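You operate a simulated robot arm through the tools that you are given. There is no shell and no other tool. Be economical: measure what you need, move in short steps, check, and stop when the job is done.

You are at the controls of a simulated two-armed robot. One attempt, no reset.

Task
Hold the spin basket steady and put a wet cloth in, then the other across from it.
Fine: yellow first; then turn the small washer to spin and open its lid.

It is judged by the outcome, as a careful person would: the job done as asked, and still so three seconds after it is handed in. It fails if anything else is knocked over, pushed out of place, dropped, spilled or broken. A push-on lid holds only when it is set on centred and level and pressed home; a screw cap is set on level and turned clockwise until tight. Flat cloth is picked up by pressing the open fingertips on it (5 to 10 N) and closing them slowly along it; thin cloth reads only 2 to 8 mm in the jaws.

Robot
Two 7-joint arms with two-finger parallel grippers on one trunk, on a base that drives. Base frame: it is fixed to the floor where the robot stands at the start and does not move with it; the origin is under the middle of the robot, x ahead of it, y to its left, z up. Lengths are in mm, angles in degrees, forces in N, time in s.
The left shoulder is at the start at [70, 134, 1126], the right one opposite. Places, roughly: blue lid [600, 500, 700]; green wrung cloth (13x6x4 cm) [500, -200, 700]; selector dial [500, 300, 700]; start button [600, 300, 700]; timer dial [700, 300, 700]; yellow wrung cloth (13x6x4 cm) [500, -100, 700]. Payload 1.57 kg a hand.
The TCP of each hand is the grasp point between the finger pads, 30 mm short of the fingertips. In the tool frame z runs along the fingers and y along their closing line. Largest opening 80 mm; finger width 17, thickness 12; the body of the gripper, 40 by 82 mm, starts 80 mm behind the TCP.
Orientation is told as [roll, pitch, yaw] about the base's x, y, z axes, in that order, counted from this pose: with the fingers straight down and closing along the base's y, the tool's x points along the base's -x, its y along +y and its z along -z.

Tools
- The arms move only by the tool jog_arm. It takes "left_increments", "right_increments" or both (then of equal length, played together; a hand with none holds still); each is a list of rows, each a list of 7 numbers: the gripper command, from -1 (fully open) to 1 (shut), values between in proportion, then the shift along the tool's x, y, z in units of 30 mm (1.0 is 30 mm), then the turn, a rotation vector about the tool's x, y, z in units of 5 degrees (1.0 is 5 degrees). In form: [[jaw, tx, ty, tz, wx, wy, wz], ...]. A call has 1 to 20 rows; each row shifts and turns the commanded pose from where the row before left it, along the tool's axes as they then stand. A call with a number of a shift or a turn outside -1 to 1 is refused whole. Rows are played at 5 a second. More than 50 mm and 8.6 degrees between two rows, or a gripper value outside its range, and nothing of the call is played. Where a pose cannot be reached the arm comes as near as it can. A force on the tool above 90 N (or 10 N above the force at the start of the call, whichever is more), or a blocked arm, ends the call early, and 0.2 s more pass. The fingers move at their own pace (about 153 mm/s each) and stop on an object; they squeeze with about 34 N. The grip force told is the motor's: it shows also when the fingers shut on nothing. Time passes only in rows, and 0.2 s behind the last, so rows that do not move let the fingers close. It gives the time, the measured TCP pose, the force on the tool (base axes), the opening and the grip force at its end, in the units of the frame above (readings bear some noise), with the torque about the TCP (base axes, N m) and any sound that the robot's microphone picked up, and new pictures: "views" is both (left out), scene, wrist or none (wrist: the cameras of the hands that moved).
- Cameras (640 x 400 px; columns grow to the right, rows downward): "scene" is now at [124.6, 37.5, 1346.3]; the picture's right is [0.43, -0.90, 0.00], its down [-0.60, -0.29, -0.75] and it looks along [0.67, 0.32, -0.67] (base axes); focal length 214 px, centre (320, 200). "left" rides on the left gripper at [72, 7, -122] in its tool frame; the picture's right is [-0.09, 1.00, 0.00], its down [-0.84, -0.08, -0.54] and it looks along [-0.54, -0.05, 0.84] (tool axes); focal length 238 px, centre (320, 200). "right" rides on the right gripper at [72, -7, -122] in its tool frame; the picture's right is [0.09, 1.00, 0.00], its down [-0.84, 0.08, -0.54] and it looks along [-0.54, 0.05, 0.84] (tool axes); focal length 238 px, centre (320, 200). There is no depth. A picture from a camera that has moved, and an enlarged one, comes with that camera's place and axes in the base frame and with its lens.
- raise_lower(by): slides the trunk up (or, below 0, down) by that many mm; the arms and the scene camera ride with it, the base frame stays. It gives what a move gives, with no picture.
- steer(legs): drives the robot by 1 to 6 legs, each [ahead, left, turn to the left] in mm, mm and degrees, along the robot's own axes; the way and the turn of a leg run together, so that a leg with both is an arc; at most 1500 mm and 180 degrees a leg. The arms and the cameras ride along, it lands a little off, and it stops where it bumps. It gives what a move gives, and a new picture of the scene camera.
- turn_head(pan, tilt): turns the head with the scene camera to pan (to the left, within 86 degrees either way) and tilt (down, from -29 to 69), counted from straight ahead of the robot. It gives what a move gives, and a new picture of the scene camera.
- close_up(camera, box): a new picture of the part [left, top, right, bottom] of that camera's present view, enlarged. The clock stands still meanwhile.
- job_done(): hands the job in; it is judged then, once.

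Work in short steps. Places have to be worked out from the pictures, the camera data and where the tool is seen: move nearer, look again, correct. Check each grasp and each placing, and mend what went wrong. You have 120 turns and 260 pictures in all, those below and enlarged ones among them. Open the grippers and draw the arms clear of the work before you hand the job in, unless the task says otherwise; then end with one line.

The tools are called by a JSON object that holds its "api" and its "payload". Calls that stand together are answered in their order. jog_arm: Moves the arms, as the interface text tells. Its arguments: {"type":"object","properties":{"left_increments":{"type":"array","items":{"type":"array","items":{"type":"number"}}},"right_increments":{"type":"array","items":{"type":"array","items":{"type":"number"}}},"views":{"type":"string","enum":["both","scene","wrist","none"]}},"required":[]} The other tools are called the same way: raise_lower (by) slides the trunk up or down; steer (legs) drives the base; turn_head (pan, tilt) turns the head that bears the scene camera; close_up (camera, box) takes an enlarged picture of a part of a camera's view; job_done () hands the job in.

At the start:

```text
t: 0.0
left_tool_pos: [353.6, 287.7, 1192.6]
left_ee_rot: [0.0, -0.1, 0.1]
left_force: [-0.3, 0.2, 0.6]
left_moment: [0.02, -0.02, -0.01]
left_finger_gap: 79.9
left_grip_force: 0.0
right_tool_pos: [411.9, -49.1, 1127.5]
right_ee_rot: [0.0, 0.0, 0.0]
right_force: [-0.2, 0.0, -0.3]
right_moment: [0.02, 0.01, -0.01]
right_finger_gap: 80.0
right_grip_force: 0.1
trunk travel left (down, up): [-700.0, 240.0]
robot x, y, heading: [-1.6, 0.9, 0.1]
head pan, tilt: [25.7, 41.7]
```

scene: 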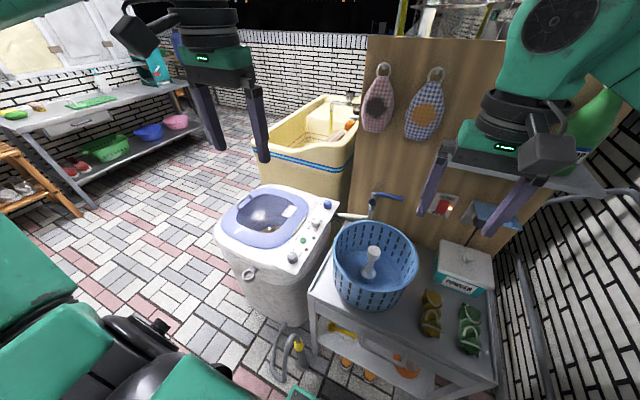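
right: 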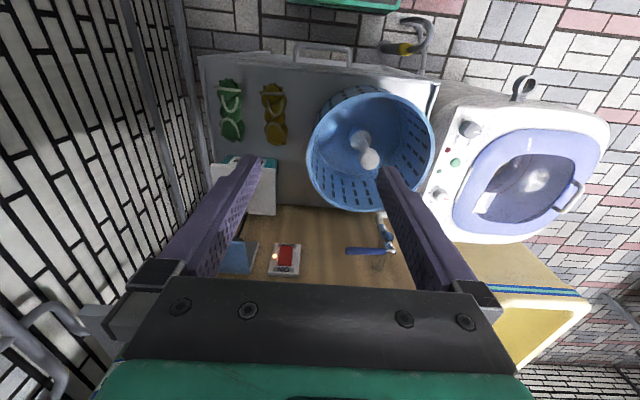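
left: 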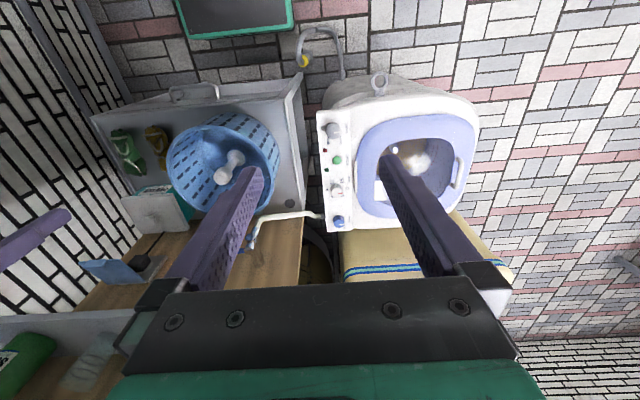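

The scene shows the washer, the blue basket on a cart, and the two cloths to its right. I enlarge the relevant parts first.

{"api": "close_up", "payload": {"camera": "scene", "box": [300, 200, 500, 325]}}

{"api": "close_up", "payload": {"camera": "scene", "box": [210, 170, 350, 280]}}

{"api": "close_up", "payload": {"camera": "left", "box": [300, 80, 480, 240]}}

{"api": "close_up", "payload": {"camera": "right", "box": [200, 50, 440, 220]}}

```text
3.20 times, centred on (400, 262) of scene
camera zoom: at [124.6, 37.5, 1346.3], right [0.43, -0.9, 0.0], down [-0.6, -0.29, -0.75], along [0.67, 0.32, -0.67], focal length 686 px, centre (64, 0)
```

zoom: 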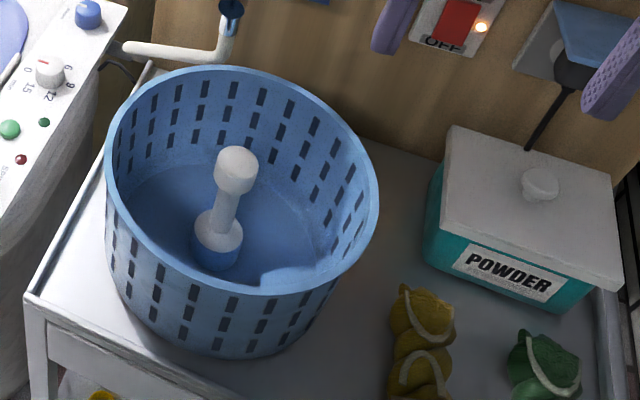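

```text
3.64 times, centred on (280, 225) of scene
camera zoom: at [124.6, 37.5, 1346.3], right [0.43, -0.9, 0.0], down [-0.6, -0.29, -0.75], along [0.67, 0.32, -0.67], focal length 780 px, centre (466, 109)
```

zoom: 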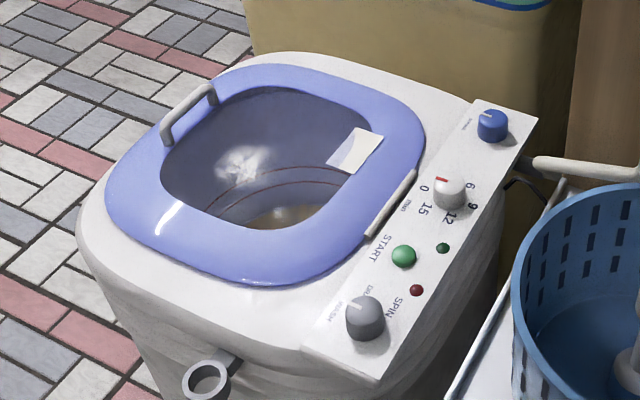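

```text
2.50 times, centred on (390, 160) of left
camera zoom: at [281.9, 295.4, 1313.9], right [0.09, 1.0, 0.0], down [0.84, -0.08, 0.54], along [0.54, -0.05, -0.84], focal length 596 px, centre (145, 300)
```

zoom: 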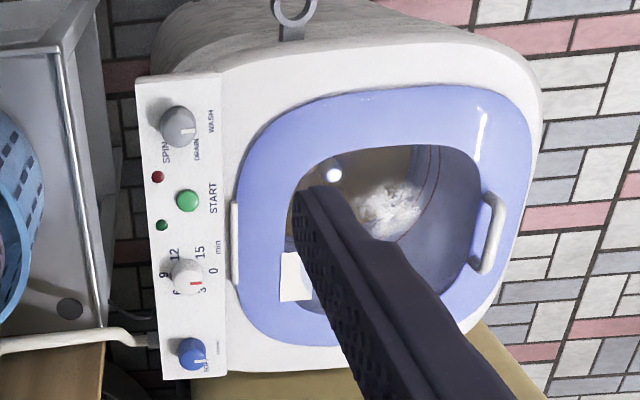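

```text
2.35 times, centred on (320, 135) of right
camera zoom: at [339.9, -54.7, 1249.2], right [-0.09, 1.0, 0.0], down [0.84, 0.08, 0.54], along [0.54, 0.05, -0.84], focal length 561 px, centre (320, 353)
```

zoom: 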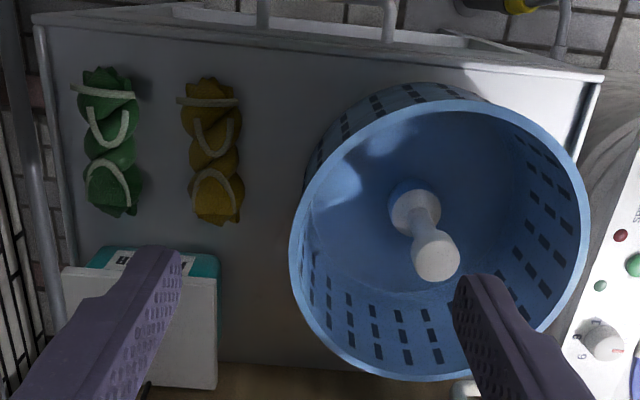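

Triangulating scene and right cameras, the basket rim centre is at about (500, 50), rim z≈832 and radius ≈115, the shaft rises to the rim, and the yellow cloth is near (472,-143,709). I bring the left hand above the left side of the rim, to pinch the wall there.

{"api": "jog_arm", "payload": {"left_increments": [[-1, -0.63, -0.5, 1, 0, 0, 0], [-1, -0.63, -0.5, 1, 0, 0, 0], [-1, -0.63, -0.5, 1, 0, 0, 0], [-1, -0.63, -0.5, 1, 0, 0, 0], [-1, -0.63, -0.5, 1, 0, 0, 0], [-1, -0.63, -0.5, 1, 0, 0, 0], [-1, -0.63, -0.5, 1, 0, 0, 0], [-1, -0.63, -0.5, 1, 0, 0, 0]], "views": "both"}}

```text
t: 1.8
left_tool_pos: [507.2, 166.5, 953.6]
left_ee_rot: [-0.1, 0.0, 0.0]
left_force: [0.1, 0.5, -0.5]
left_moment: [-0.01, 0.0, -0.02]
left_finger_gap: 79.9
left_grip_force: 0.1
right_tool_pos: [413.2, -49.3, 1126.9]
right_ee_rot: [0.1, 0.1, 0.0]
right_force: [-0.1, -0.3, 0.1]
right_moment: [0.02, 0.05, 0.02]
right_finger_gap: 79.9
right_grip_force: 0.1
trunk travel left (down, up): [-700.0, 240.0]
robot x, y, heading: [4.1, -1.0, -0.0]
head pan, tilt: [25.7, 41.7]
camera scene: at [126.7, 37.7, 1346.1], right [0.43, -0.9, 0.0], down [-0.6, -0.29, -0.75], along [0.67, 0.32, -0.67], focal length 214 px, centre (320, 200)
camera left: at [435.8, 173.4, 1075.8], right [0.09, 1.0, 0.0], down [0.84, -0.08, 0.54], along [0.54, -0.05, -0.84], focal length 238 px, centre (320, 200)
```

scene: 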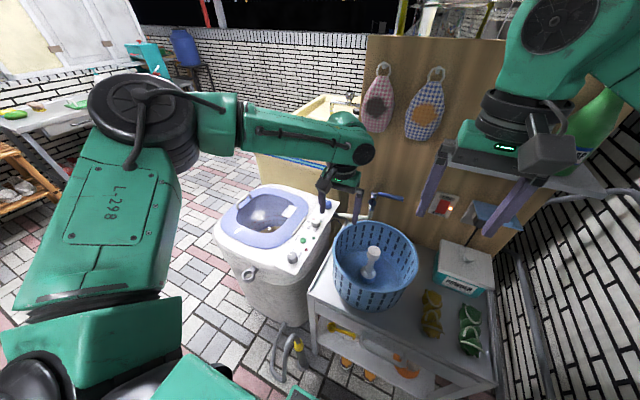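
left: 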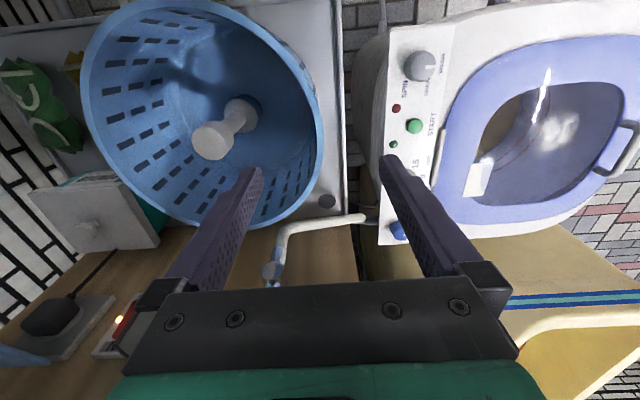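

The left hand straddles the rim's left wall (rim centre ≈ (508,52), R≈116). I lower it to TCP z≈822 with the jaws open.

{"api": "jog_arm", "payload": {"left_increments": [[-1, 0, -0.02, 0.9, 0, 0, 0], [-1, 0, 0, 0.9, 0, 0, 0], [-1, 0, 0, 0.9, 0, 0, 0], [-1, 0, 0, 0.9, 0, 0, 0], [-1, 0, 0, 0.8, 0, 0, 0]], "views": "wrist"}}

```text
t: 3.0
left_tool_pos: [489.6, 179.1, 828.5]
left_ee_rot: [0.0, -0.1, 0.0]
left_force: [-0.5, -0.1, 0.4]
left_moment: [0.0, -0.04, 0.03]
left_finger_gap: 80.0
left_grip_force: 0.1
left hand out of reach, approached as far as the arm can: row 4, 5
right_tool_pos: [412.0, -49.1, 1128.1]
right_ee_rot: [0.0, -0.1, 0.0]
right_force: [-0.4, 0.2, 0.7]
right_moment: [-0.01, -0.03, -0.01]
right_finger_gap: 80.2
right_grip_force: 0.1
trunk travel left (down, up): [-700.0, 240.0]
robot x, y, heading: [3.9, 2.7, 0.3]
head pan, tilt: [25.7, 41.7]
camera left: at [418.4, 185.9, 951.3], right [0.09, 1.0, 0.0], down [0.84, -0.08, 0.54], along [0.54, -0.05, -0.84], focal length 238 px, centre (320, 200)
```

left: 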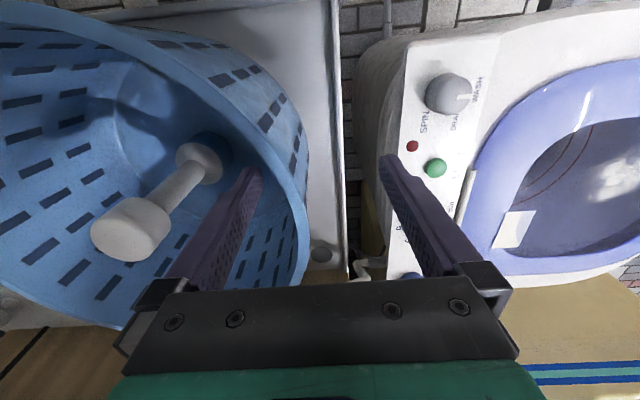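

The arm reaches its limit at this trunk height, so I raise both hands and then lower the trunk 250 mm.

{"api": "jog_arm", "payload": {"left_increments": [[-1, 0, 0, -1, 0, 0, 0], [-1, 0, 0, -1, 0, 0, 0], [-1, 0, 0, -1, 0, 0, 0], [-1, 0, 0, -1, 0, 0, 0], [-1, 0, 0, -1, 0, 0, 0], [-1, 0, 0, -1, 0, 0, 0], [-1, 0, 0, -1, 0, 0, 0], [-1, 0, 0, -1, 0, 0, 0], [-1, 0, 0, -1, 0, 0, 0], [-1, 0, 0, -1, 0, 0, 0], [-1, 0, 0, -1, 0, 0, 0], [-1, 0, 0, -1, 0, 0, 0]], "right_increments": [[-1, 0, -0.4, -0.5, 0, 0, 0], [-1, 0, -0.4, -0.5, 0, 0, 0], [-1, 0, -0.4, -0.5, 0, 0, 0], [-1, 0, -0.4, -0.5, 0, 0, 0], [-1, 0, -0.4, -0.5, 0, 0, 0], [-1, 0, -0.4, -0.5, 0, 0, 0], [-1, 0, -0.4, -0.5, 0, 0, 0], [-1, 0, -0.4, -0.5, 0, 0, 0], [-1, 0, 0, -0.5, 0, 0, 0], [-1, 0, 0, -0.5, 0, 0, 0], [-1, 0, 0, 0, 0, 0, 0], [-1, 0, 0, 0, 0, 0, 0]], "views": "none"}}

{"api": "raise_lower", "payload": {"by": -250}}

{"api": "turn_head", "payload": {"pan": 5, "tilt": 50}}

```text
t: 5.6
left_tool_pos: [481.3, 182.9, 1184.4]
left_ee_rot: [0.0, -0.2, 0.2]
left_force: [-0.3, 0.3, 0.3]
left_moment: [0.03, 0.01, 0.03]
left_finger_gap: 80.1
left_grip_force: 0.0
left hand out of reach, approached as far as the arm can: row 12
right_tool_pos: [410.8, -145.5, 1277.4]
right_ee_rot: [0.0, 0.0, 0.1]
right_force: [0.0, 1.0, -0.2]
right_moment: [-0.03, -0.03, 0.02]
right_finger_gap: 80.1
right_grip_force: 0.0
trunk travel left (down, up): [-700.0, 240.0]
robot x, y, heading: [2.9, 2.4, -0.1]
head pan, tilt: [25.7, 41.7]
```

```text
t: 8.2
left_tool_pos: [480.0, 182.8, 934.5]
left_ee_rot: [-0.1, -0.1, 0.2]
left_force: [0.5, 0.3, 0.0]
left_moment: [0.01, 0.02, -0.03]
left_finger_gap: 79.9
left_grip_force: 0.0
right_tool_pos: [412.0, -145.4, 1027.7]
right_ee_rot: [0.1, 0.0, 0.1]
right_force: [-0.1, 0.3, -1.0]
right_moment: [0.0, 0.05, 0.01]
right_finger_gap: 80.0
right_grip_force: 0.1
trunk travel left (down, up): [-450.0, 490.0]
robot x, y, heading: [-1.5, -0.7, 0.4]
head pan, tilt: [25.7, 41.7]
```

```text
t: 9.0
left_tool_pos: [482.5, 182.8, 934.4]
left_ee_rot: [-0.1, -0.1, 0.2]
left_force: [-0.1, -0.3, -0.3]
left_moment: [-0.01, 0.0, 0.0]
left_finger_gap: 80.1
left_grip_force: 0.0
right_tool_pos: [411.0, -144.5, 1027.0]
right_ee_rot: [0.0, 0.0, 0.0]
right_force: [-0.3, 0.0, 0.7]
right_moment: [0.01, -0.03, -0.01]
right_finger_gap: 80.1
right_grip_force: 0.0
trunk travel left (down, up): [-450.0, 490.0]
robot x, y, heading: [-2.7, 0.0, 0.3]
head pan, tilt: [5.0, 50.0]
camera scene: at [125.8, 7.9, 1084.7], right [0.09, -1.0, 0.0], down [-0.76, -0.07, -0.64], along [0.64, 0.06, -0.77], focal length 214 px, centre (320, 200)
```

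scene: 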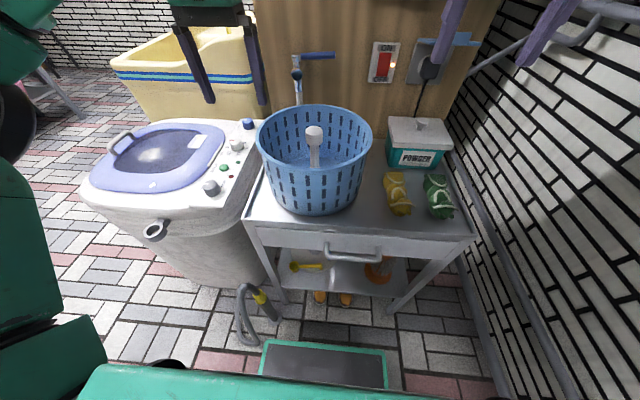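

Trunk is lowered. I move the left hand over (508,166) and down to z≈822.

{"api": "jog_arm", "payload": {"left_increments": [[-1, -0.45, -0.28, 0, 0, 0, 0], [-1, -0.42, -0.28, 0, 0, 0, 0], [-1, 0, 0, 0.7, 0, 0, 0], [-1, 0, 0, 0.7, 0, 0, 0], [-1, 0, 0, 0.2, 0, 0, 0]], "views": "wrist"}}

```text
t: 10.2
left_tool_pos: [487.4, 177.2, 873.1]
left_ee_rot: [-0.1, -0.1, 0.1]
left_force: [0.3, -0.1, -0.4]
left_moment: [0.02, -0.02, 0.0]
left_finger_gap: 80.1
left_grip_force: 0.1
left hand out of reach, approached as far as the arm can: row 1, 2
right_tool_pos: [412.1, -145.9, 1027.7]
right_ee_rot: [0.0, 0.0, 0.1]
right_force: [-0.3, -0.6, 0.5]
right_moment: [0.01, -0.02, 0.03]
right_finger_gap: 80.0
right_grip_force: 0.1
trunk travel left (down, up): [-450.0, 490.0]
robot x, y, heading: [1.2, -0.5, -0.1]
head pan, tilt: [5.0, 50.0]
camera left: at [416.2, 184.2, 994.6], right [0.09, 1.0, 0.0], down [0.84, -0.07, 0.54], along [0.54, -0.05, -0.84], focal length 238 px, centre (320, 200)
```

left: 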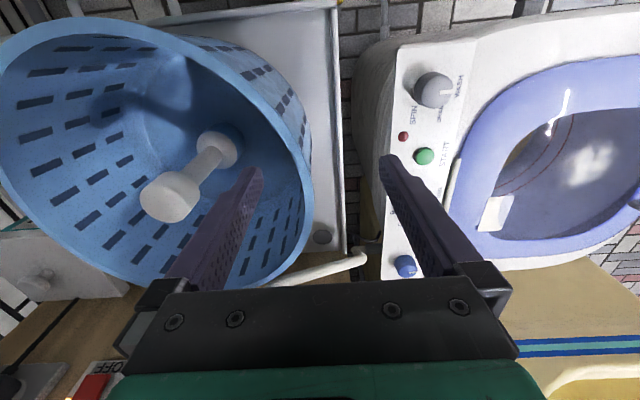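

The arms are short here, so I need to stand nearer: raise the trunk 60, draw the left hand back, then drive ahead about 80 mm.

{"api": "raise_lower", "payload": {"by": 60}}

{"api": "jog_arm", "payload": {"left_increments": [[-1, 1, 0, 0, 0, 0, 0], [-1, 1, 0, 0, 0, 0, 0], [-1, 1, 0, 0, 0, 0, 0]], "views": "none"}}

{"api": "steer", "payload": {"legs": [[80, 0, 0]]}}

```text
t: 11.2
left_tool_pos: [486.6, 176.4, 932.7]
left_ee_rot: [0.1, -0.1, 0.1]
left_force: [0.1, -0.1, 0.0]
left_moment: [-0.02, 0.03, 0.04]
left_finger_gap: 80.0
left_grip_force: 0.0
right_tool_pos: [411.1, -145.8, 1086.9]
right_ee_rot: [0.0, 0.0, 0.0]
right_force: [-0.8, -0.7, 0.5]
right_moment: [-0.02, -0.02, 0.03]
right_finger_gap: 79.9
right_grip_force: 0.0
trunk travel left (down, up): [-510.0, 430.0]
robot x, y, heading: [-0.1, 0.4, -0.0]
head pan, tilt: [5.0, 50.0]
```

```text
t: 12.0
left_tool_pos: [398.5, 175.4, 933.6]
left_ee_rot: [0.0, -0.2, 0.3]
left_force: [-0.9, -0.7, -0.1]
left_moment: [-0.02, 0.01, 0.03]
left_finger_gap: 80.2
left_grip_force: 0.0
right_tool_pos: [411.5, -146.3, 1088.3]
right_ee_rot: [0.0, -0.1, 0.0]
right_force: [0.1, 0.2, 0.6]
right_moment: [0.04, -0.03, -0.01]
right_finger_gap: 80.0
right_grip_force: 0.0
trunk travel left (down, up): [-510.0, 430.0]
robot x, y, heading: [-0.9, -3.3, -0.1]
head pan, tilt: [5.0, 50.0]
```

```text
t: 13.1
left_tool_pos: [480.0, 175.6, 932.5]
left_ee_rot: [-0.1, 0.0, 0.1]
left_force: [0.4, 0.3, 0.0]
left_moment: [-0.01, 0.01, 0.01]
left_finger_gap: 79.9
left_grip_force: 0.1
right_tool_pos: [490.9, -145.3, 1086.6]
right_ee_rot: [0.0, 0.0, 0.1]
right_force: [0.1, -0.2, 0.4]
right_moment: [-0.05, -0.01, 0.03]
right_finger_gap: 80.0
right_grip_force: 0.1
trunk travel left (down, up): [-510.0, 430.0]
robot x, y, heading: [80.5, 0.9, 0.3]
head pan, tilt: [5.0, 50.0]
camera scene: at [205.4, 8.0, 1144.6], right [0.09, -1.0, 0.0], down [-0.76, -0.07, -0.64], along [0.64, 0.06, -0.77], focal length 214 px, centre (320, 200)
```

scene: 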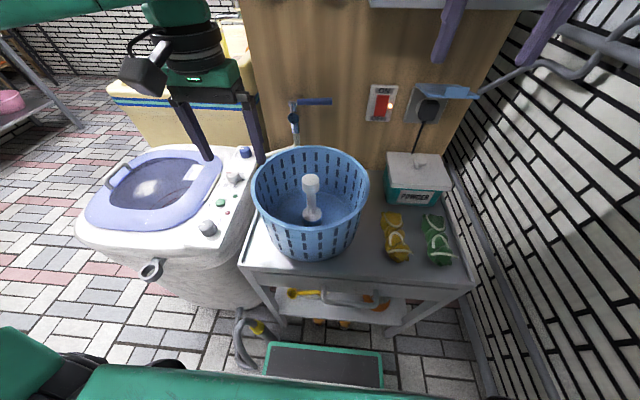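

Now standing at x=80. I shift the left hand over the rim at its far-left part (538,161), yawing 15° so it pinches radially and leaning it 10° outward along the wall's taper.

{"api": "jog_arm", "payload": {"left_increments": [[-1, -0.65, -0.17, 0.2, 0, 0, 0], [-1, -0.65, -0.17, 0.2, 0, 0, 0], [-1, -0.65, -0.17, 0.2, 0, 0, 0], [-1, 0, 0, 0, 0, 0, 1], [-1, 0, 0, 0, 0, 0, 1], [-1, 0, 0, 0, 0, 0, 1], [-1, 0, 0, 0, 1, 0, 0], [-1, 0, 0, 0, 1, 0, 0]], "views": "both"}}

```text
t: 14.9
left_tool_pos: [537.6, 159.9, 916.7]
left_ee_rot: [-10.1, -0.3, -14.9]
left_force: [-0.3, -0.6, -0.1]
left_moment: [-0.02, 0.0, -0.03]
left_finger_gap: 80.1
left_grip_force: 0.0
right_tool_pos: [491.2, -144.7, 1086.3]
right_ee_rot: [-0.1, 0.0, 0.0]
right_force: [0.1, -0.3, -0.7]
right_moment: [0.01, -0.01, -0.04]
right_finger_gap: 79.8
right_grip_force: 0.1
trunk travel left (down, up): [-510.0, 430.0]
robot x, y, heading: [82.1, 2.2, 0.2]
head pan, tilt: [5.0, 50.0]
camera scene: at [205.2, 8.4, 1144.6], right [0.09, -1.0, 0.0], down [-0.76, -0.07, -0.64], along [0.64, 0.06, -0.77], focal length 214 px, centre (320, 200)
camera left: at [475.5, 206.9, 1034.1], right [0.34, 0.92, -0.17], down [0.81, -0.2, 0.55], along [0.47, -0.33, -0.82], focal length 238 px, centre (320, 200)
```

scene: 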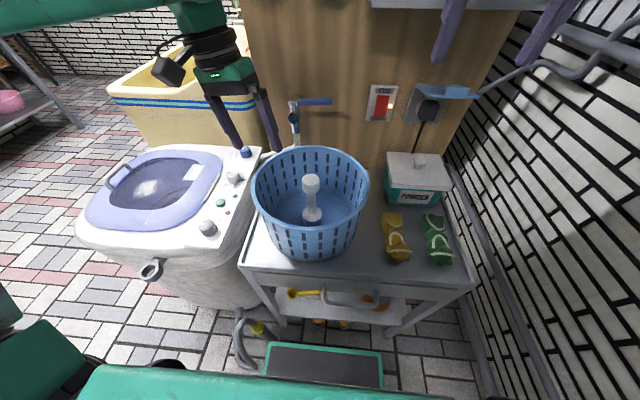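
left: 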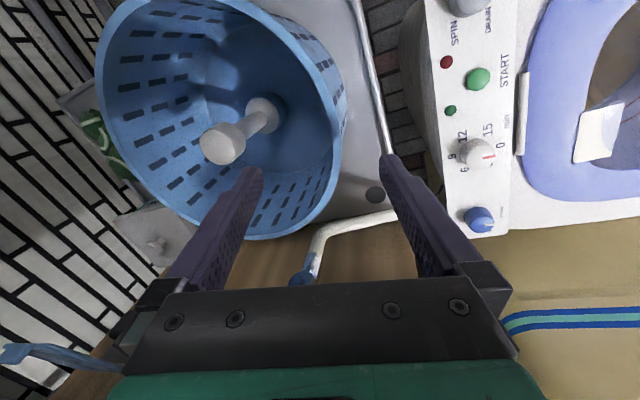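

The rim passes between the fingers. I lower straight down 95 mm to z≈821.

{"api": "jog_arm", "payload": {"left_increments": [[-1, 0, 0.11, 0.63, 0, 0, 0], [-1, 0, 0.11, 0.63, 0, 0, 0], [-1, 0, 0.11, 0.63, 0, 0, 0], [-1, 0, 0.11, 0.63, 0, 0, 0], [-1, 0, 0.11, 0.6, 0, 0, 0]], "views": "both"}}

```text
t: 16.1
left_tool_pos: [539.8, 158.9, 822.0]
left_ee_rot: [-10.1, -0.1, -14.9]
left_force: [-0.1, 0.4, 0.0]
left_moment: [-0.01, 0.06, 0.01]
left_finger_gap: 80.3
left_grip_force: 0.2
right_tool_pos: [491.4, -145.0, 1086.5]
right_ee_rot: [0.1, 0.0, 0.0]
right_force: [-0.4, 0.0, 0.7]
right_moment: [0.0, 0.04, -0.02]
right_finger_gap: 79.7
right_grip_force: 0.0
trunk travel left (down, up): [-510.0, 430.0]
robot x, y, heading: [80.8, 1.2, -0.2]
head pan, tilt: [5.0, 50.0]
camera scene: at [205.3, 8.0, 1144.6], right [0.09, -1.0, 0.0], down [-0.76, -0.07, -0.64], along [0.64, 0.06, -0.77], focal length 214 px, centre (320, 200)
camera left: at [476.3, 205.1, 938.6], right [0.34, 0.92, -0.17], down [0.81, -0.2, 0.55], along [0.47, -0.33, -0.82], focal length 238 px, centre (320, 200)
```

scene: 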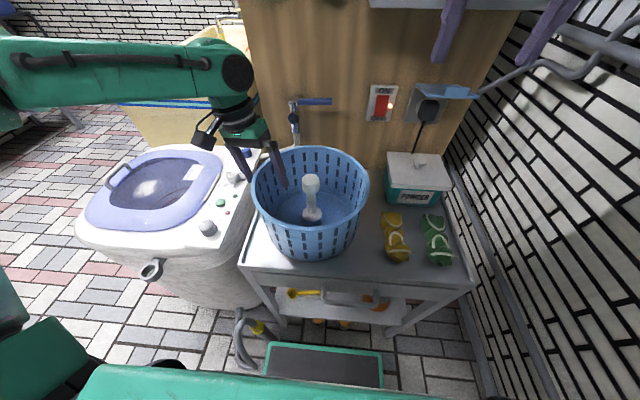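
left: 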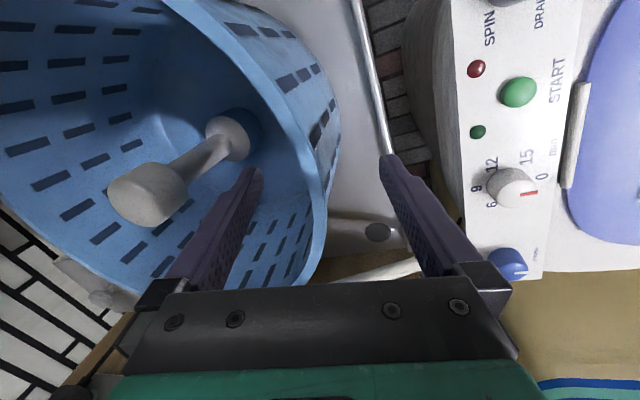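

The wall is centred between the fingers. I close gradually and watch force and opening.

{"api": "jog_arm", "payload": {"left_increments": [[0, 0, 0, 0, 0, 0, 0], [0.5, 0, 0, 0, 0, 0, 0], [0.7, 0, 0, 0, 0, 0, 0], [0.8, 0, 0, 0, 0, 0, 0]], "views": "wrist"}}

```text
t: 17.1
left_tool_pos: [538.1, 158.9, 821.0]
left_ee_rot: [-10.1, -0.2, -14.9]
left_force: [-1.1, 1.1, -1.0]
left_moment: [0.29, -0.16, -0.13]
left_finger_gap: 9.9
left_grip_force: 7.4
right_tool_pos: [490.3, -146.7, 1086.9]
right_ee_rot: [0.0, 0.0, 0.0]
right_force: [0.9, 0.4, 0.1]
right_moment: [0.02, -0.01, -0.01]
right_finger_gap: 80.0
right_grip_force: 0.0
trunk travel left (down, up): [-510.0, 430.0]
robot x, y, heading: [80.6, 0.9, 0.2]
head pan, tilt: [5.0, 50.0]
camera left: at [475.9, 204.8, 939.2], right [0.34, 0.92, -0.17], down [0.81, -0.2, 0.55], along [0.47, -0.33, -0.82], focal length 238 px, centre (320, 200)
```

left: 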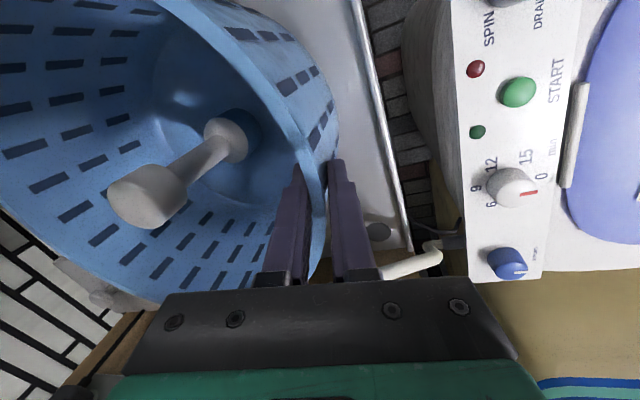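

Left fingers hold the rim (opening 9.9 mm). I firm the grip and bring the right hand above the yellow cloth at (470,-143).

{"api": "jog_arm", "payload": {"left_increments": [[1, 0, 0, 0, 0, 0, 0], [1, 0, 0, 0, 0, 0, 0], [1, 0, 0, 0, 0, 0, 0], [1, 0, 0, 0, 0, 0, 0], [1, 0, 0, 0, 0, 0, 0], [1, 0, 0, 0, 0, 0, 0], [1, 0, 0, 0, 0, 0, 0], [1, 0, 0, 0, 0, 0, 0], [1, 0, 0, 0, 0, 0, 0]], "right_increments": [[-1, 0.07, 0, 0.95, 0, 0, 0], [-1, 0.08, 0, 0.95, 0, 0, 0], [-1, 0.08, 0, 0.95, 0, 0, 0], [-1, 0.08, 0, 0.95, 0, 0, 0], [-1, 0.08, 0, 0.95, 0, 0, 0], [-1, 0.08, 0, 0.95, 0, 0, 0], [-1, 0.08, 0, 0.95, 0, 0, 0], [-1, 0.08, 0, 0.95, 0, 0, 0], [-1, 0.08, 0, 0.95, 0, 0, 0]], "views": "both"}}

```text
t: 19.1
left_tool_pos: [538.3, 159.8, 821.3]
left_ee_rot: [-10.0, -0.1, -14.9]
left_force: [0.8, -0.7, -2.3]
left_moment: [0.18, -0.04, 0.04]
left_finger_gap: 3.8
left_grip_force: 24.9
right_tool_pos: [470.5, -145.0, 831.7]
right_ee_rot: [0.1, 0.0, 0.1]
right_force: [-0.4, -0.4, 0.6]
right_moment: [0.06, -0.05, 0.0]
right_finger_gap: 80.1
right_grip_force: 0.0
trunk travel left (down, up): [-510.0, 430.0]
robot x, y, heading: [79.2, -5.0, -0.0]
head pan, tilt: [5.0, 50.0]
camera scene: at [205.5, 7.6, 1144.6], right [0.09, -1.0, 0.0], down [-0.76, -0.07, -0.64], along [0.64, 0.06, -0.77], focal length 214 px, centre (320, 200)
camera right: at [397.5, -151.2, 951.9], right [-0.09, 1.0, 0.0], down [0.84, 0.08, 0.54], along [0.54, 0.05, -0.84], focal length 238 px, centre (320, 200)
camera left: at [476.4, 204.8, 938.8], right [0.34, 0.92, -0.17], down [0.81, -0.2, 0.55], along [0.47, -0.33, -0.82], focal length 238 px, centre (320, 200)
```

scene: 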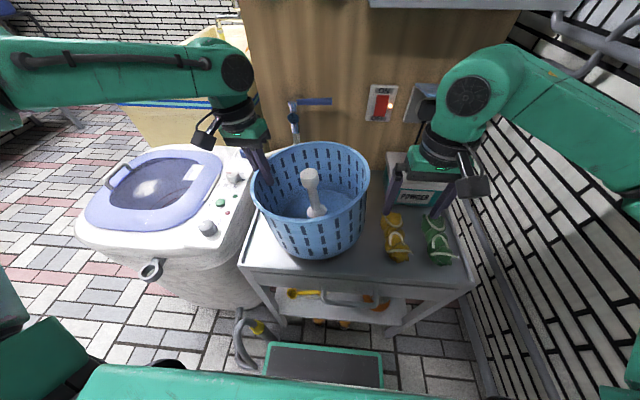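
right: 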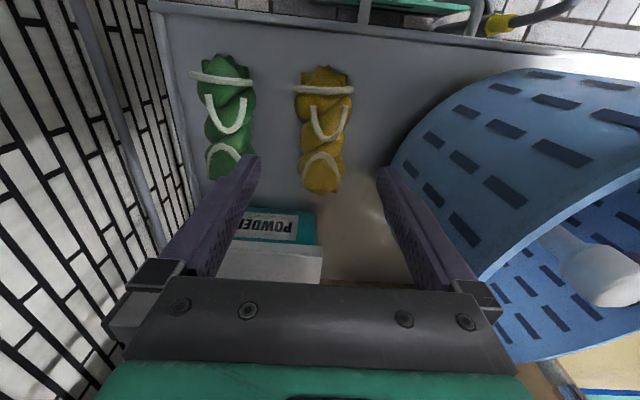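
left: 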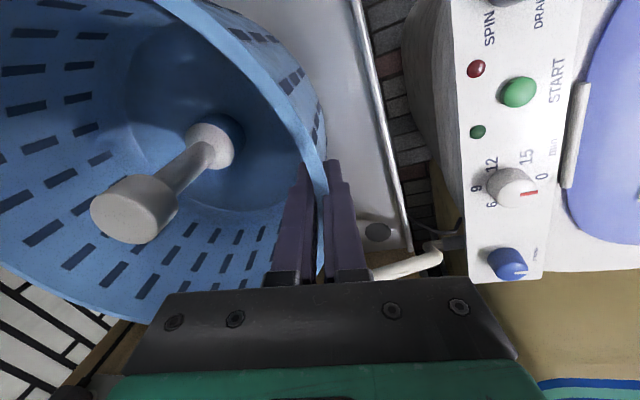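

Clamping with the lean tipped the basket about 10° (the wall is nearly vertical). I roll the left hand back upright slowly while it holds, so the basket sits flat again.

{"api": "jog_arm", "payload": {"left_increments": [[1, 0, 0, 0, -0.4, 0, 0], [1, 0, 0, 0, -0.4, 0, 0], [1, 0, 0, 0, -0.4, 0, 0], [1, 0, 0, 0, -0.4, 0, 0], [1, 0, 0, 0, -0.3, 0, 0]], "views": "both"}}

```text
t: 20.3
left_tool_pos: [538.4, 159.1, 822.0]
left_ee_rot: [-0.5, -0.2, -14.8]
left_force: [-1.0, -2.8, 4.7]
left_moment: [-1.2, 0.34, -0.02]
left_finger_gap: 4.5
left_grip_force: 25.0
right_tool_pos: [469.8, -146.4, 831.5]
right_ee_rot: [0.0, 0.0, 0.1]
right_force: [0.3, -0.5, -0.1]
right_moment: [-0.01, 0.0, -0.05]
right_finger_gap: 80.1
right_grip_force: 0.1
trunk travel left (down, up): [-510.0, 430.0]
robot x, y, heading: [81.5, -1.1, 0.1]
head pan, tilt: [5.0, 50.0]
camera scene: at [204.3, 7.5, 1144.8], right [0.09, -1.0, 0.0], down [-0.76, -0.07, -0.64], along [0.64, 0.06, -0.77], focal length 214 px, centre (320, 200)
camera left: at [470.1, 186.6, 942.6], right [0.34, 0.94, -0.01], down [0.79, -0.28, 0.55], along [0.51, -0.2, -0.84], focal length 238 px, centre (320, 200)
```

scene: 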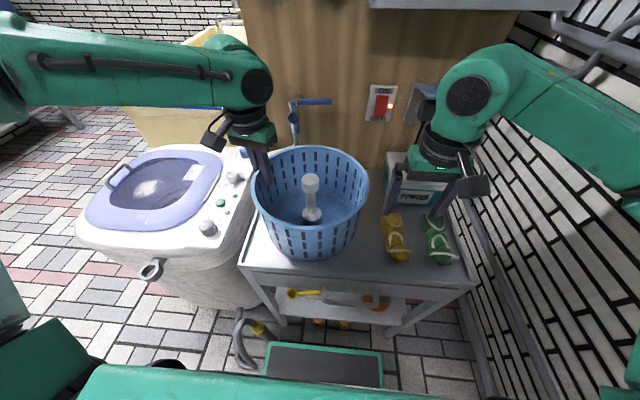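
left: 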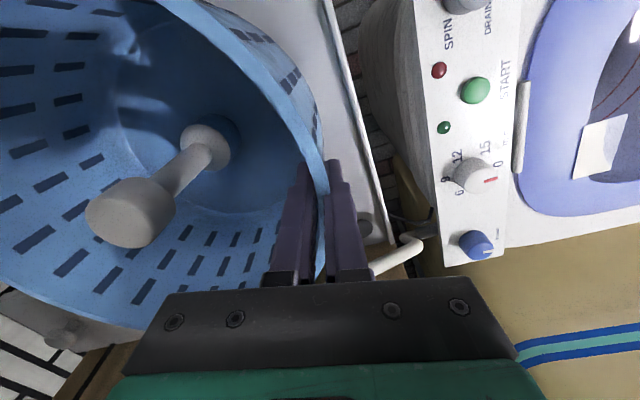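

The basket is flat again and in its original place. I go down over the near neck of the yellow cloth (x≈447, y≈-142), fingertips just above the table.

{"api": "jog_arm", "payload": {"left_increments": [[1, 0, 0, 0, 0.2, 0, 0], [1, 0, 0, 0, 0, 0, 0], [1, 0, 0, 0, 0, 0, 0], [1, 0, 0, 0, 0, 0, 0], [1, 0, 0, 0, 0, 0, 0], [1, 0, 0, 0, 0, 0, 0]], "right_increments": [[-0.85, 0.38, 0.07, 0.2, 0, 0, 0], [-0.85, 0.38, 0.06, 0.2, 0, 0, 0], [-0.85, 0, 0, 0.8, 0, 0, 0], [-0.85, 0, 0, 0.8, 0, 0, 0], [-0.85, 0, 0, 0.8, 0, 0, 0], [-0.85, 0, 0, 0.6, 0, 0, 0]], "views": "both"}}

```text
t: 21.7
left_tool_pos: [536.9, 159.0, 820.8]
left_ee_rot: [-1.4, -0.2, -14.8]
left_force: [0.6, 0.5, 6.5]
left_moment: [-1.04, 0.15, 0.04]
left_finger_gap: 4.0
left_grip_force: 24.2
right_tool_pos: [445.7, -141.2, 728.5]
right_ee_rot: [0.0, -0.1, 0.0]
right_force: [-0.6, -0.6, 0.0]
right_moment: [0.02, -0.04, 0.0]
right_finger_gap: 74.0
right_grip_force: 0.1
trunk travel left (down, up): [-510.0, 430.0]
robot x, y, heading: [82.6, -1.4, 0.1]
head pan, tilt: [5.0, 50.0]
camera scene: at [204.4, 7.9, 1144.8], right [0.09, -1.0, 0.0], down [-0.76, -0.07, -0.64], along [0.64, 0.06, -0.77], focal length 214 px, centre (320, 200)
camera right: at [373.8, -146.9, 848.9], right [-0.09, 1.0, 0.0], down [0.84, 0.08, 0.54], along [0.54, 0.05, -0.84], focal length 238 px, centre (320, 200)
camera left: at [470.5, 189.3, 942.5], right [0.34, 0.94, -0.03], down [0.79, -0.27, 0.55], along [0.51, -0.21, -0.84], focal length 238 px, centre (320, 200)
```

scene: 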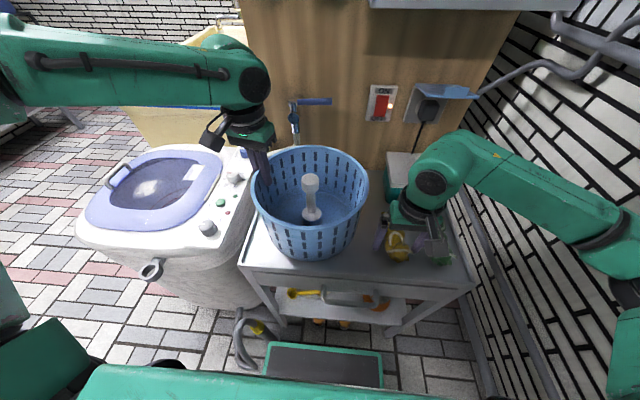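
right: 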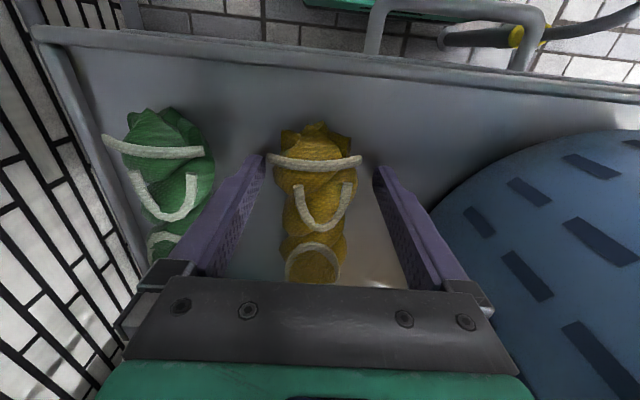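
left: 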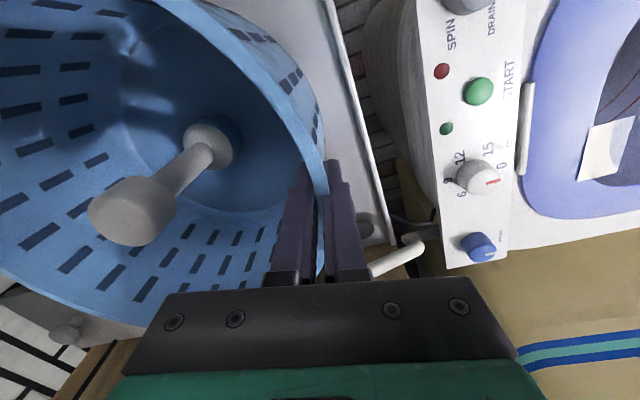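

The fingers straddle the yellow cloth evenly with no contact. I close them in stages.

{"api": "jog_arm", "payload": {"right_increments": [[-0.5, -0.1, 0, 0.1, 0, 0, 0], [-0.2, 0, 0, 0, 0, 0, 0], [0.1, 0, 0, 0, 0, 0, 0], [0.4, 0, 0, 0, 0, 0, 0], [1, 0, 0, 0, 0, 0, 0], [1, 0, 0, 0, 0, 0, 0]], "views": "wrist"}}

```text
t: 23.1
left_tool_pos: [538.2, 161.5, 820.4]
left_ee_rot: [-1.5, -0.2, -14.9]
left_force: [-0.6, 1.2, 9.0]
left_moment: [-1.0, 0.33, 0.03]
left_finger_gap: 3.5
left_grip_force: 25.0
right_tool_pos: [449.0, -140.8, 724.9]
right_ee_rot: [0.0, 0.0, 0.1]
right_force: [0.8, -0.5, 0.1]
right_moment: [-0.01, 0.0, 0.01]
right_finger_gap: 48.9
right_grip_force: 34.2
trunk travel left (down, up): [-510.0, 430.0]
robot x, y, heading: [82.4, -1.9, -0.2]
head pan, tilt: [5.0, 50.0]
camera right: at [376.9, -146.5, 845.9], right [-0.09, 1.0, 0.0], down [0.84, 0.08, 0.54], along [0.54, 0.05, -0.84], focal length 238 px, centre (320, 200)
```

right: 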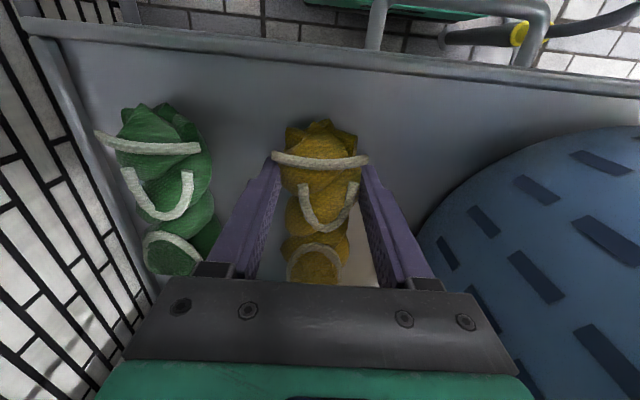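

The cloth is held (48.9 mm, 34 N). I lift it above the rim, carry it over the basket's right side and yaw 25°.

{"api": "jog_arm", "payload": {"right_increments": [[1, 0, 0, -0.5, 0, 0, 0], [1, 0, 0, -0.9, 0, 0, 0], [1, 0, 0, -0.9, 0, 0, 0], [1, 0, 0, -0.9, 0, 0, 0], [1, 0, 0, -0.9, 0, 0, 0], [1, 0, 0, -0.9, 0, 0, 0], [1, 0, 0, -0.9, 0, 0, 0], [1, 0, 0, 0, 0, 0, 0]], "views": "both"}}

```text
t: 24.9
left_tool_pos: [537.3, 160.7, 821.7]
left_ee_rot: [-1.6, -0.3, -14.8]
left_force: [-0.2, 0.5, 8.3]
left_moment: [-1.04, 0.11, 0.06]
left_finger_gap: 3.9
left_grip_force: 24.6
right_tool_pos: [449.9, -141.0, 901.8]
right_ee_rot: [0.1, 0.1, 0.1]
right_force: [0.6, 0.2, -2.1]
right_moment: [0.01, 0.08, -0.02]
right_finger_gap: 48.9
right_grip_force: 34.3
trunk travel left (down, up): [-510.0, 430.0]
robot x, y, heading: [79.8, 3.9, -0.0]
head pan, tilt: [5.0, 50.0]
camera scene: at [204.2, 8.1, 1144.7], right [0.09, -1.0, 0.0], down [-0.76, -0.07, -0.64], along [0.64, 0.06, -0.77], focal length 214 px, centre (320, 200)
camera right: at [377.2, -146.9, 1023.5], right [-0.09, 1.0, 0.0], down [0.84, 0.08, 0.54], along [0.54, 0.05, -0.84], focal length 238 px, centre (320, 200)
```

scene: 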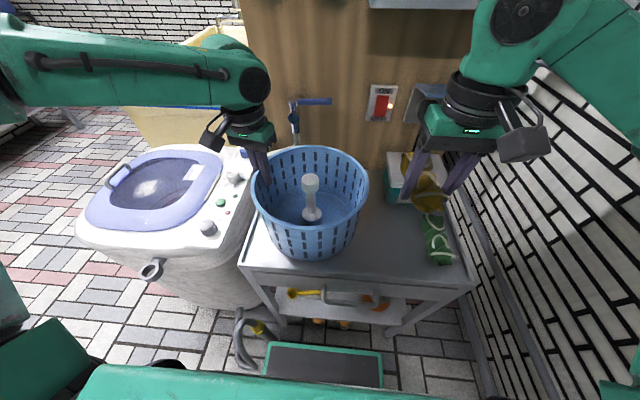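
right: 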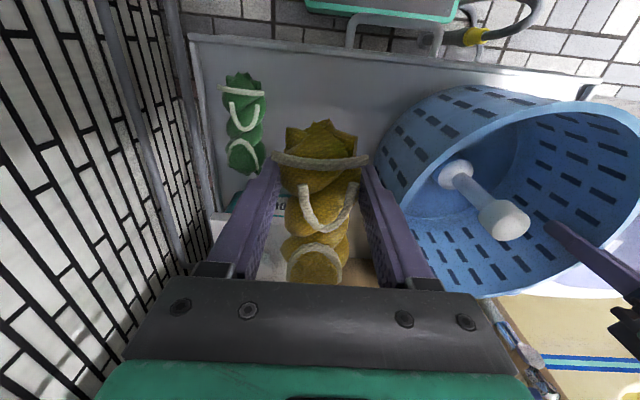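

The cloth is lifted level. I carry it over the basket and yaw.

{"api": "jog_arm", "payload": {"right_increments": [[1, -0.443, 0.867, 0, 0, 0, 0], [1, -0.443, 0.867, 0, 0, 0, 0], [1, -0.443, 0.867, 0, 0, 0, 0], [1, -0.443, 0.867, 0, 0, 0, 0], [1, -0.443, 0.867, 0, 0, 0, 0], [1, 0, 0, 0, 0, 0, -1], [1, 0, 0, 0, 0, 0, -1], [1, 0, 0, 0, 0, 0, -1], [1, 0, 0, 0, 0, 0, -1], [1, 0, 0, 0, 0, 0, -1], [1, 0, 0, 0, 0, 0, 0]], "views": "both"}}

```text
t: 27.3
left_tool_pos: [537.2, 160.1, 820.7]
left_ee_rot: [-1.4, -0.2, -14.9]
left_force: [-0.3, -0.2, 6.9]
left_moment: [-1.01, 0.25, 0.05]
left_finger_gap: 3.8
left_grip_force: 24.6
right_tool_pos: [515.8, -11.0, 903.4]
right_ee_rot: [0.0, 0.0, 25.2]
right_force: [-0.6, 1.2, -1.8]
right_moment: [-0.02, 0.04, -0.01]
right_finger_gap: 48.6
right_grip_force: 34.0
trunk travel left (down, up): [-510.0, 430.0]
robot x, y, heading: [78.7, -1.5, -0.4]
head pan, tilt: [5.0, 50.0]
camera scene: at [204.4, 8.0, 1144.7], right [0.09, -1.0, 0.0], down [-0.76, -0.07, -0.64], along [0.64, 0.06, -0.77], focal length 214 px, centre (320, 200)
camera right: at [453.2, -46.9, 1024.0], right [-0.51, 0.86, 0.0], down [0.72, 0.42, 0.54], along [0.47, 0.27, -0.84], focal length 238 px, centre (320, 200)
```

scene: 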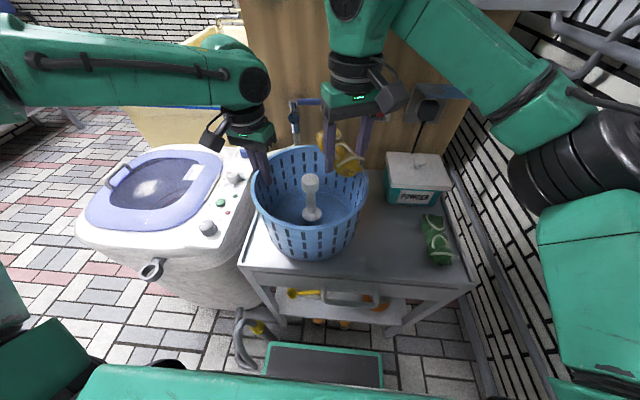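
right: 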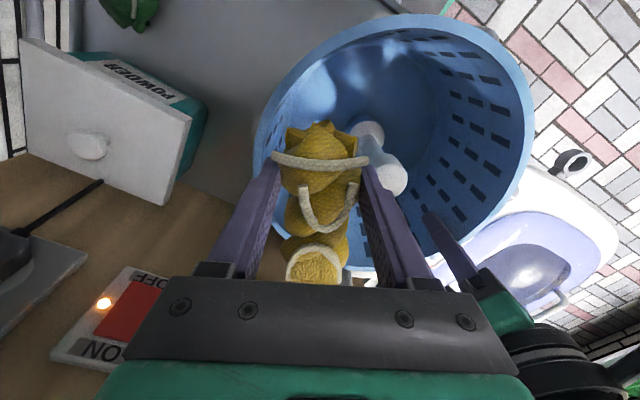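

The cloth hangs between shaft and wall. I lower it straight down to TCP z≈760, where the gripper body is still above the rim.

{"api": "jog_arm", "payload": {"right_increments": [[1, 0, 0, 0.9, 0, 0, 0], [1, 0, 0, 0.9, 0, 0, 0], [1, 0, 0, 0.9, 0, 0, 0], [1, 0, 0, 0.9, 0, 0, 0], [1, 0, 0, 0.6, 0, 0, 0], [1, 0, 0, 0.55, 0, 0, 0]], "views": "both"}}

```text
t: 28.7
left_tool_pos: [536.6, 159.9, 821.2]
left_ee_rot: [-1.6, -0.2, -14.9]
left_force: [0.3, 0.0, 5.8]
left_moment: [-1.04, 0.31, -0.03]
left_finger_gap: 3.6
left_grip_force: 24.7
right_tool_pos: [515.6, -10.7, 759.7]
right_ee_rot: [0.0, 0.0, 25.0]
right_force: [0.2, 0.8, -1.7]
right_moment: [-0.02, 0.06, 0.02]
right_finger_gap: 48.6
right_grip_force: 33.9
trunk travel left (down, up): [-510.0, 430.0]
robot x, y, heading: [78.9, 1.1, -0.2]
head pan, tilt: [5.0, 50.0]
camera scene: at [204.6, 8.0, 1144.7], right [0.09, -1.0, 0.0], down [-0.76, -0.07, -0.64], along [0.64, 0.06, -0.77], focal length 214 px, centre (320, 200)
camera right: at [453.0, -46.2, 880.5], right [-0.5, 0.86, 0.0], down [0.72, 0.42, 0.54], along [0.47, 0.27, -0.84], focal length 238 px, centre (320, 200)
```

scene: 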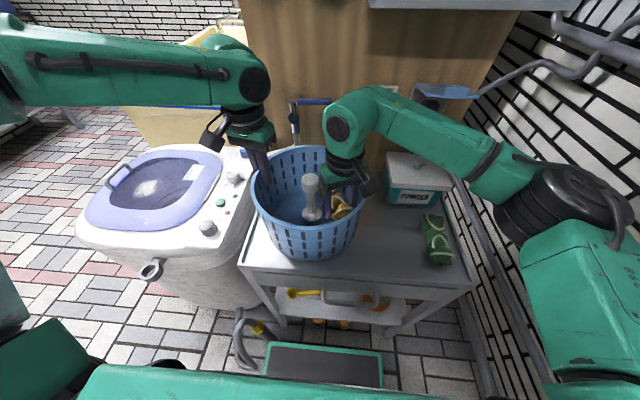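
right: 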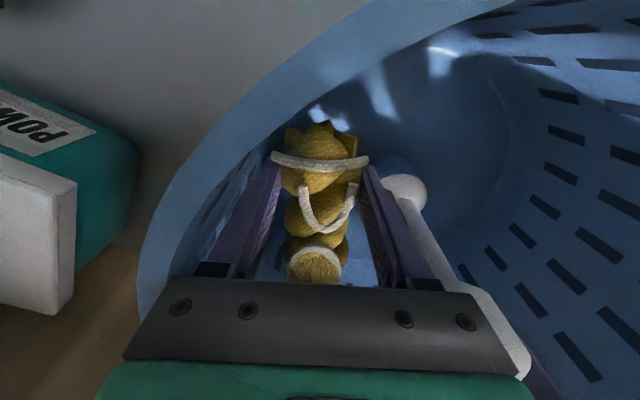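

No contact; the cloth is just above the floor of the basket. I open the jaws just enough to let it settle.

{"api": "jog_arm", "payload": {"right_increments": [[-0.2, 0, 0, 0.1, 0, 0, 0], [-0.28, 0, 0, 0, 0, 0, 0], [-0.35, 0, 0, 0, 0, 0, 0], [-0.4, 0, 0, 0, 0, 0, 0], [-0.4, 0, 0, 0, 0, 0, 0]], "views": "wrist"}}

```text
t: 29.9
left_tool_pos: [537.3, 160.1, 821.5]
left_ee_rot: [-1.5, -0.3, -14.9]
left_force: [0.9, -1.8, 5.1]
left_moment: [-1.04, 0.29, 0.01]
left_finger_gap: 4.0
left_grip_force: 24.3
right_tool_pos: [516.8, -10.6, 757.3]
right_ee_rot: [0.0, 0.0, 25.0]
right_force: [-0.3, 0.8, -0.1]
right_moment: [0.02, 0.0, 0.0]
right_finger_gap: 55.2
right_grip_force: 0.0
trunk travel left (down, up): [-510.0, 430.0]
robot x, y, heading: [76.3, -0.1, -0.1]
head pan, tilt: [5.0, 50.0]
camera right: at [452.8, -45.7, 878.2], right [-0.51, 0.86, 0.0], down [0.73, 0.42, 0.54], along [0.47, 0.27, -0.84], focal length 238 px, centre (320, 200)
```

right: 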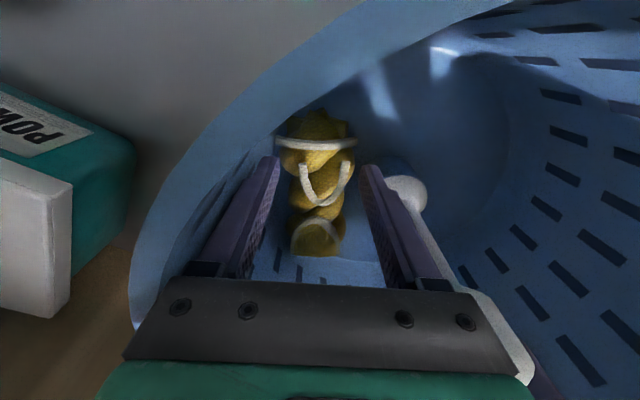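

The yellow cloth lies flat in the basket. I lift the right hand straight out and move toward the green cloth, undoing the yaw.

{"api": "jog_arm", "payload": {"right_increments": [[-0.4, 0, 0, -0.9, 0, 0, 0], [-0.4, 0, 0, -1, 0, 0, 0], [-0.4, 0, 0, -1, 0, 0, 0], [-0.4, 0, 0, -1, 0, 0, 0], [-0.4, 0, 0, -1, 0, 0, 0], [-1, 0, 0, 0, 0, 0, 1], [-1, 0, 0, 0, 0, 0, 1], [-1, 0, 0, 0, 0, 0, 1], [-1, 0, 0, 0, 0, 0, 1], [-1, 0, 0, 0, 0, 0, 1], [-1, 0.2, -0.84, 0, 0, 0, 0], [-1, 0.2, -0.84, 0, 0, 0, 0], [-1, 0.2, -0.84, 0, 0, 0, 0], [-1, 0.2, -0.84, 0, 0, 0, 0], [-1, 0.2, -0.84, 0, 0, 0, 0], [-1, 0.2, -0.84, 0.4, 0, 0, 0], [-1, 0.2, -0.84, 0.6, 0, 0, 0], [-1, 0.2, -0.84, 0.6, 0, 0, 0], [-1, 0.2, -0.84, 0.6, 0, 0, 0]], "views": "both"}}

```text
t: 33.9
left_tool_pos: [538.2, 160.3, 822.4]
left_ee_rot: [-1.5, -0.2, -14.7]
left_force: [0.1, 0.1, 4.9]
left_moment: [-0.93, 0.32, 0.04]
left_finger_gap: 3.8
left_grip_force: 25.2
right_tool_pos: [461.5, -238.7, 839.9]
right_ee_rot: [0.0, -0.1, 0.1]
right_force: [-0.5, 0.6, -0.2]
right_moment: [0.0, 0.01, -0.01]
right_finger_gap: 80.0
right_grip_force: 0.1
trunk travel left (down, up): [-510.0, 430.0]
robot x, y, heading: [76.7, 0.9, -0.2]
head pan, tilt: [5.0, 50.0]
camera scene: at [204.3, 7.7, 1144.8], right [0.09, -1.0, 0.0], down [-0.76, -0.07, -0.64], along [0.64, 0.06, -0.77], focal length 214 px, centre (320, 200)
camera right: at [390.2, -245.0, 960.5], right [-0.09, 1.0, 0.0], down [0.84, 0.08, 0.54], along [0.54, 0.05, -0.84], focal length 238 px, centre (320, 200)
```

scene: 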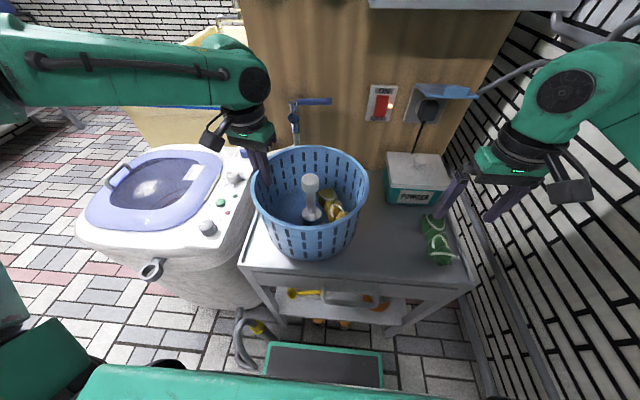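
right: 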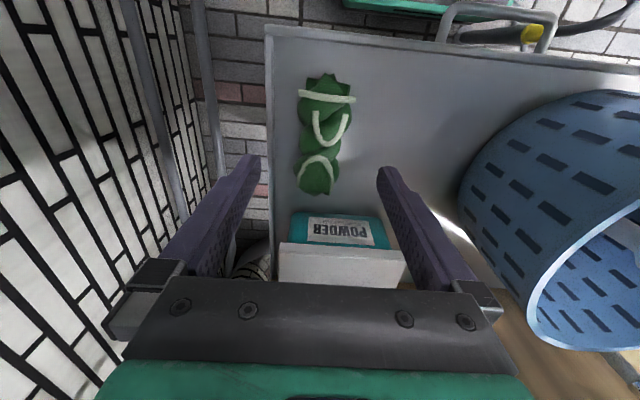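

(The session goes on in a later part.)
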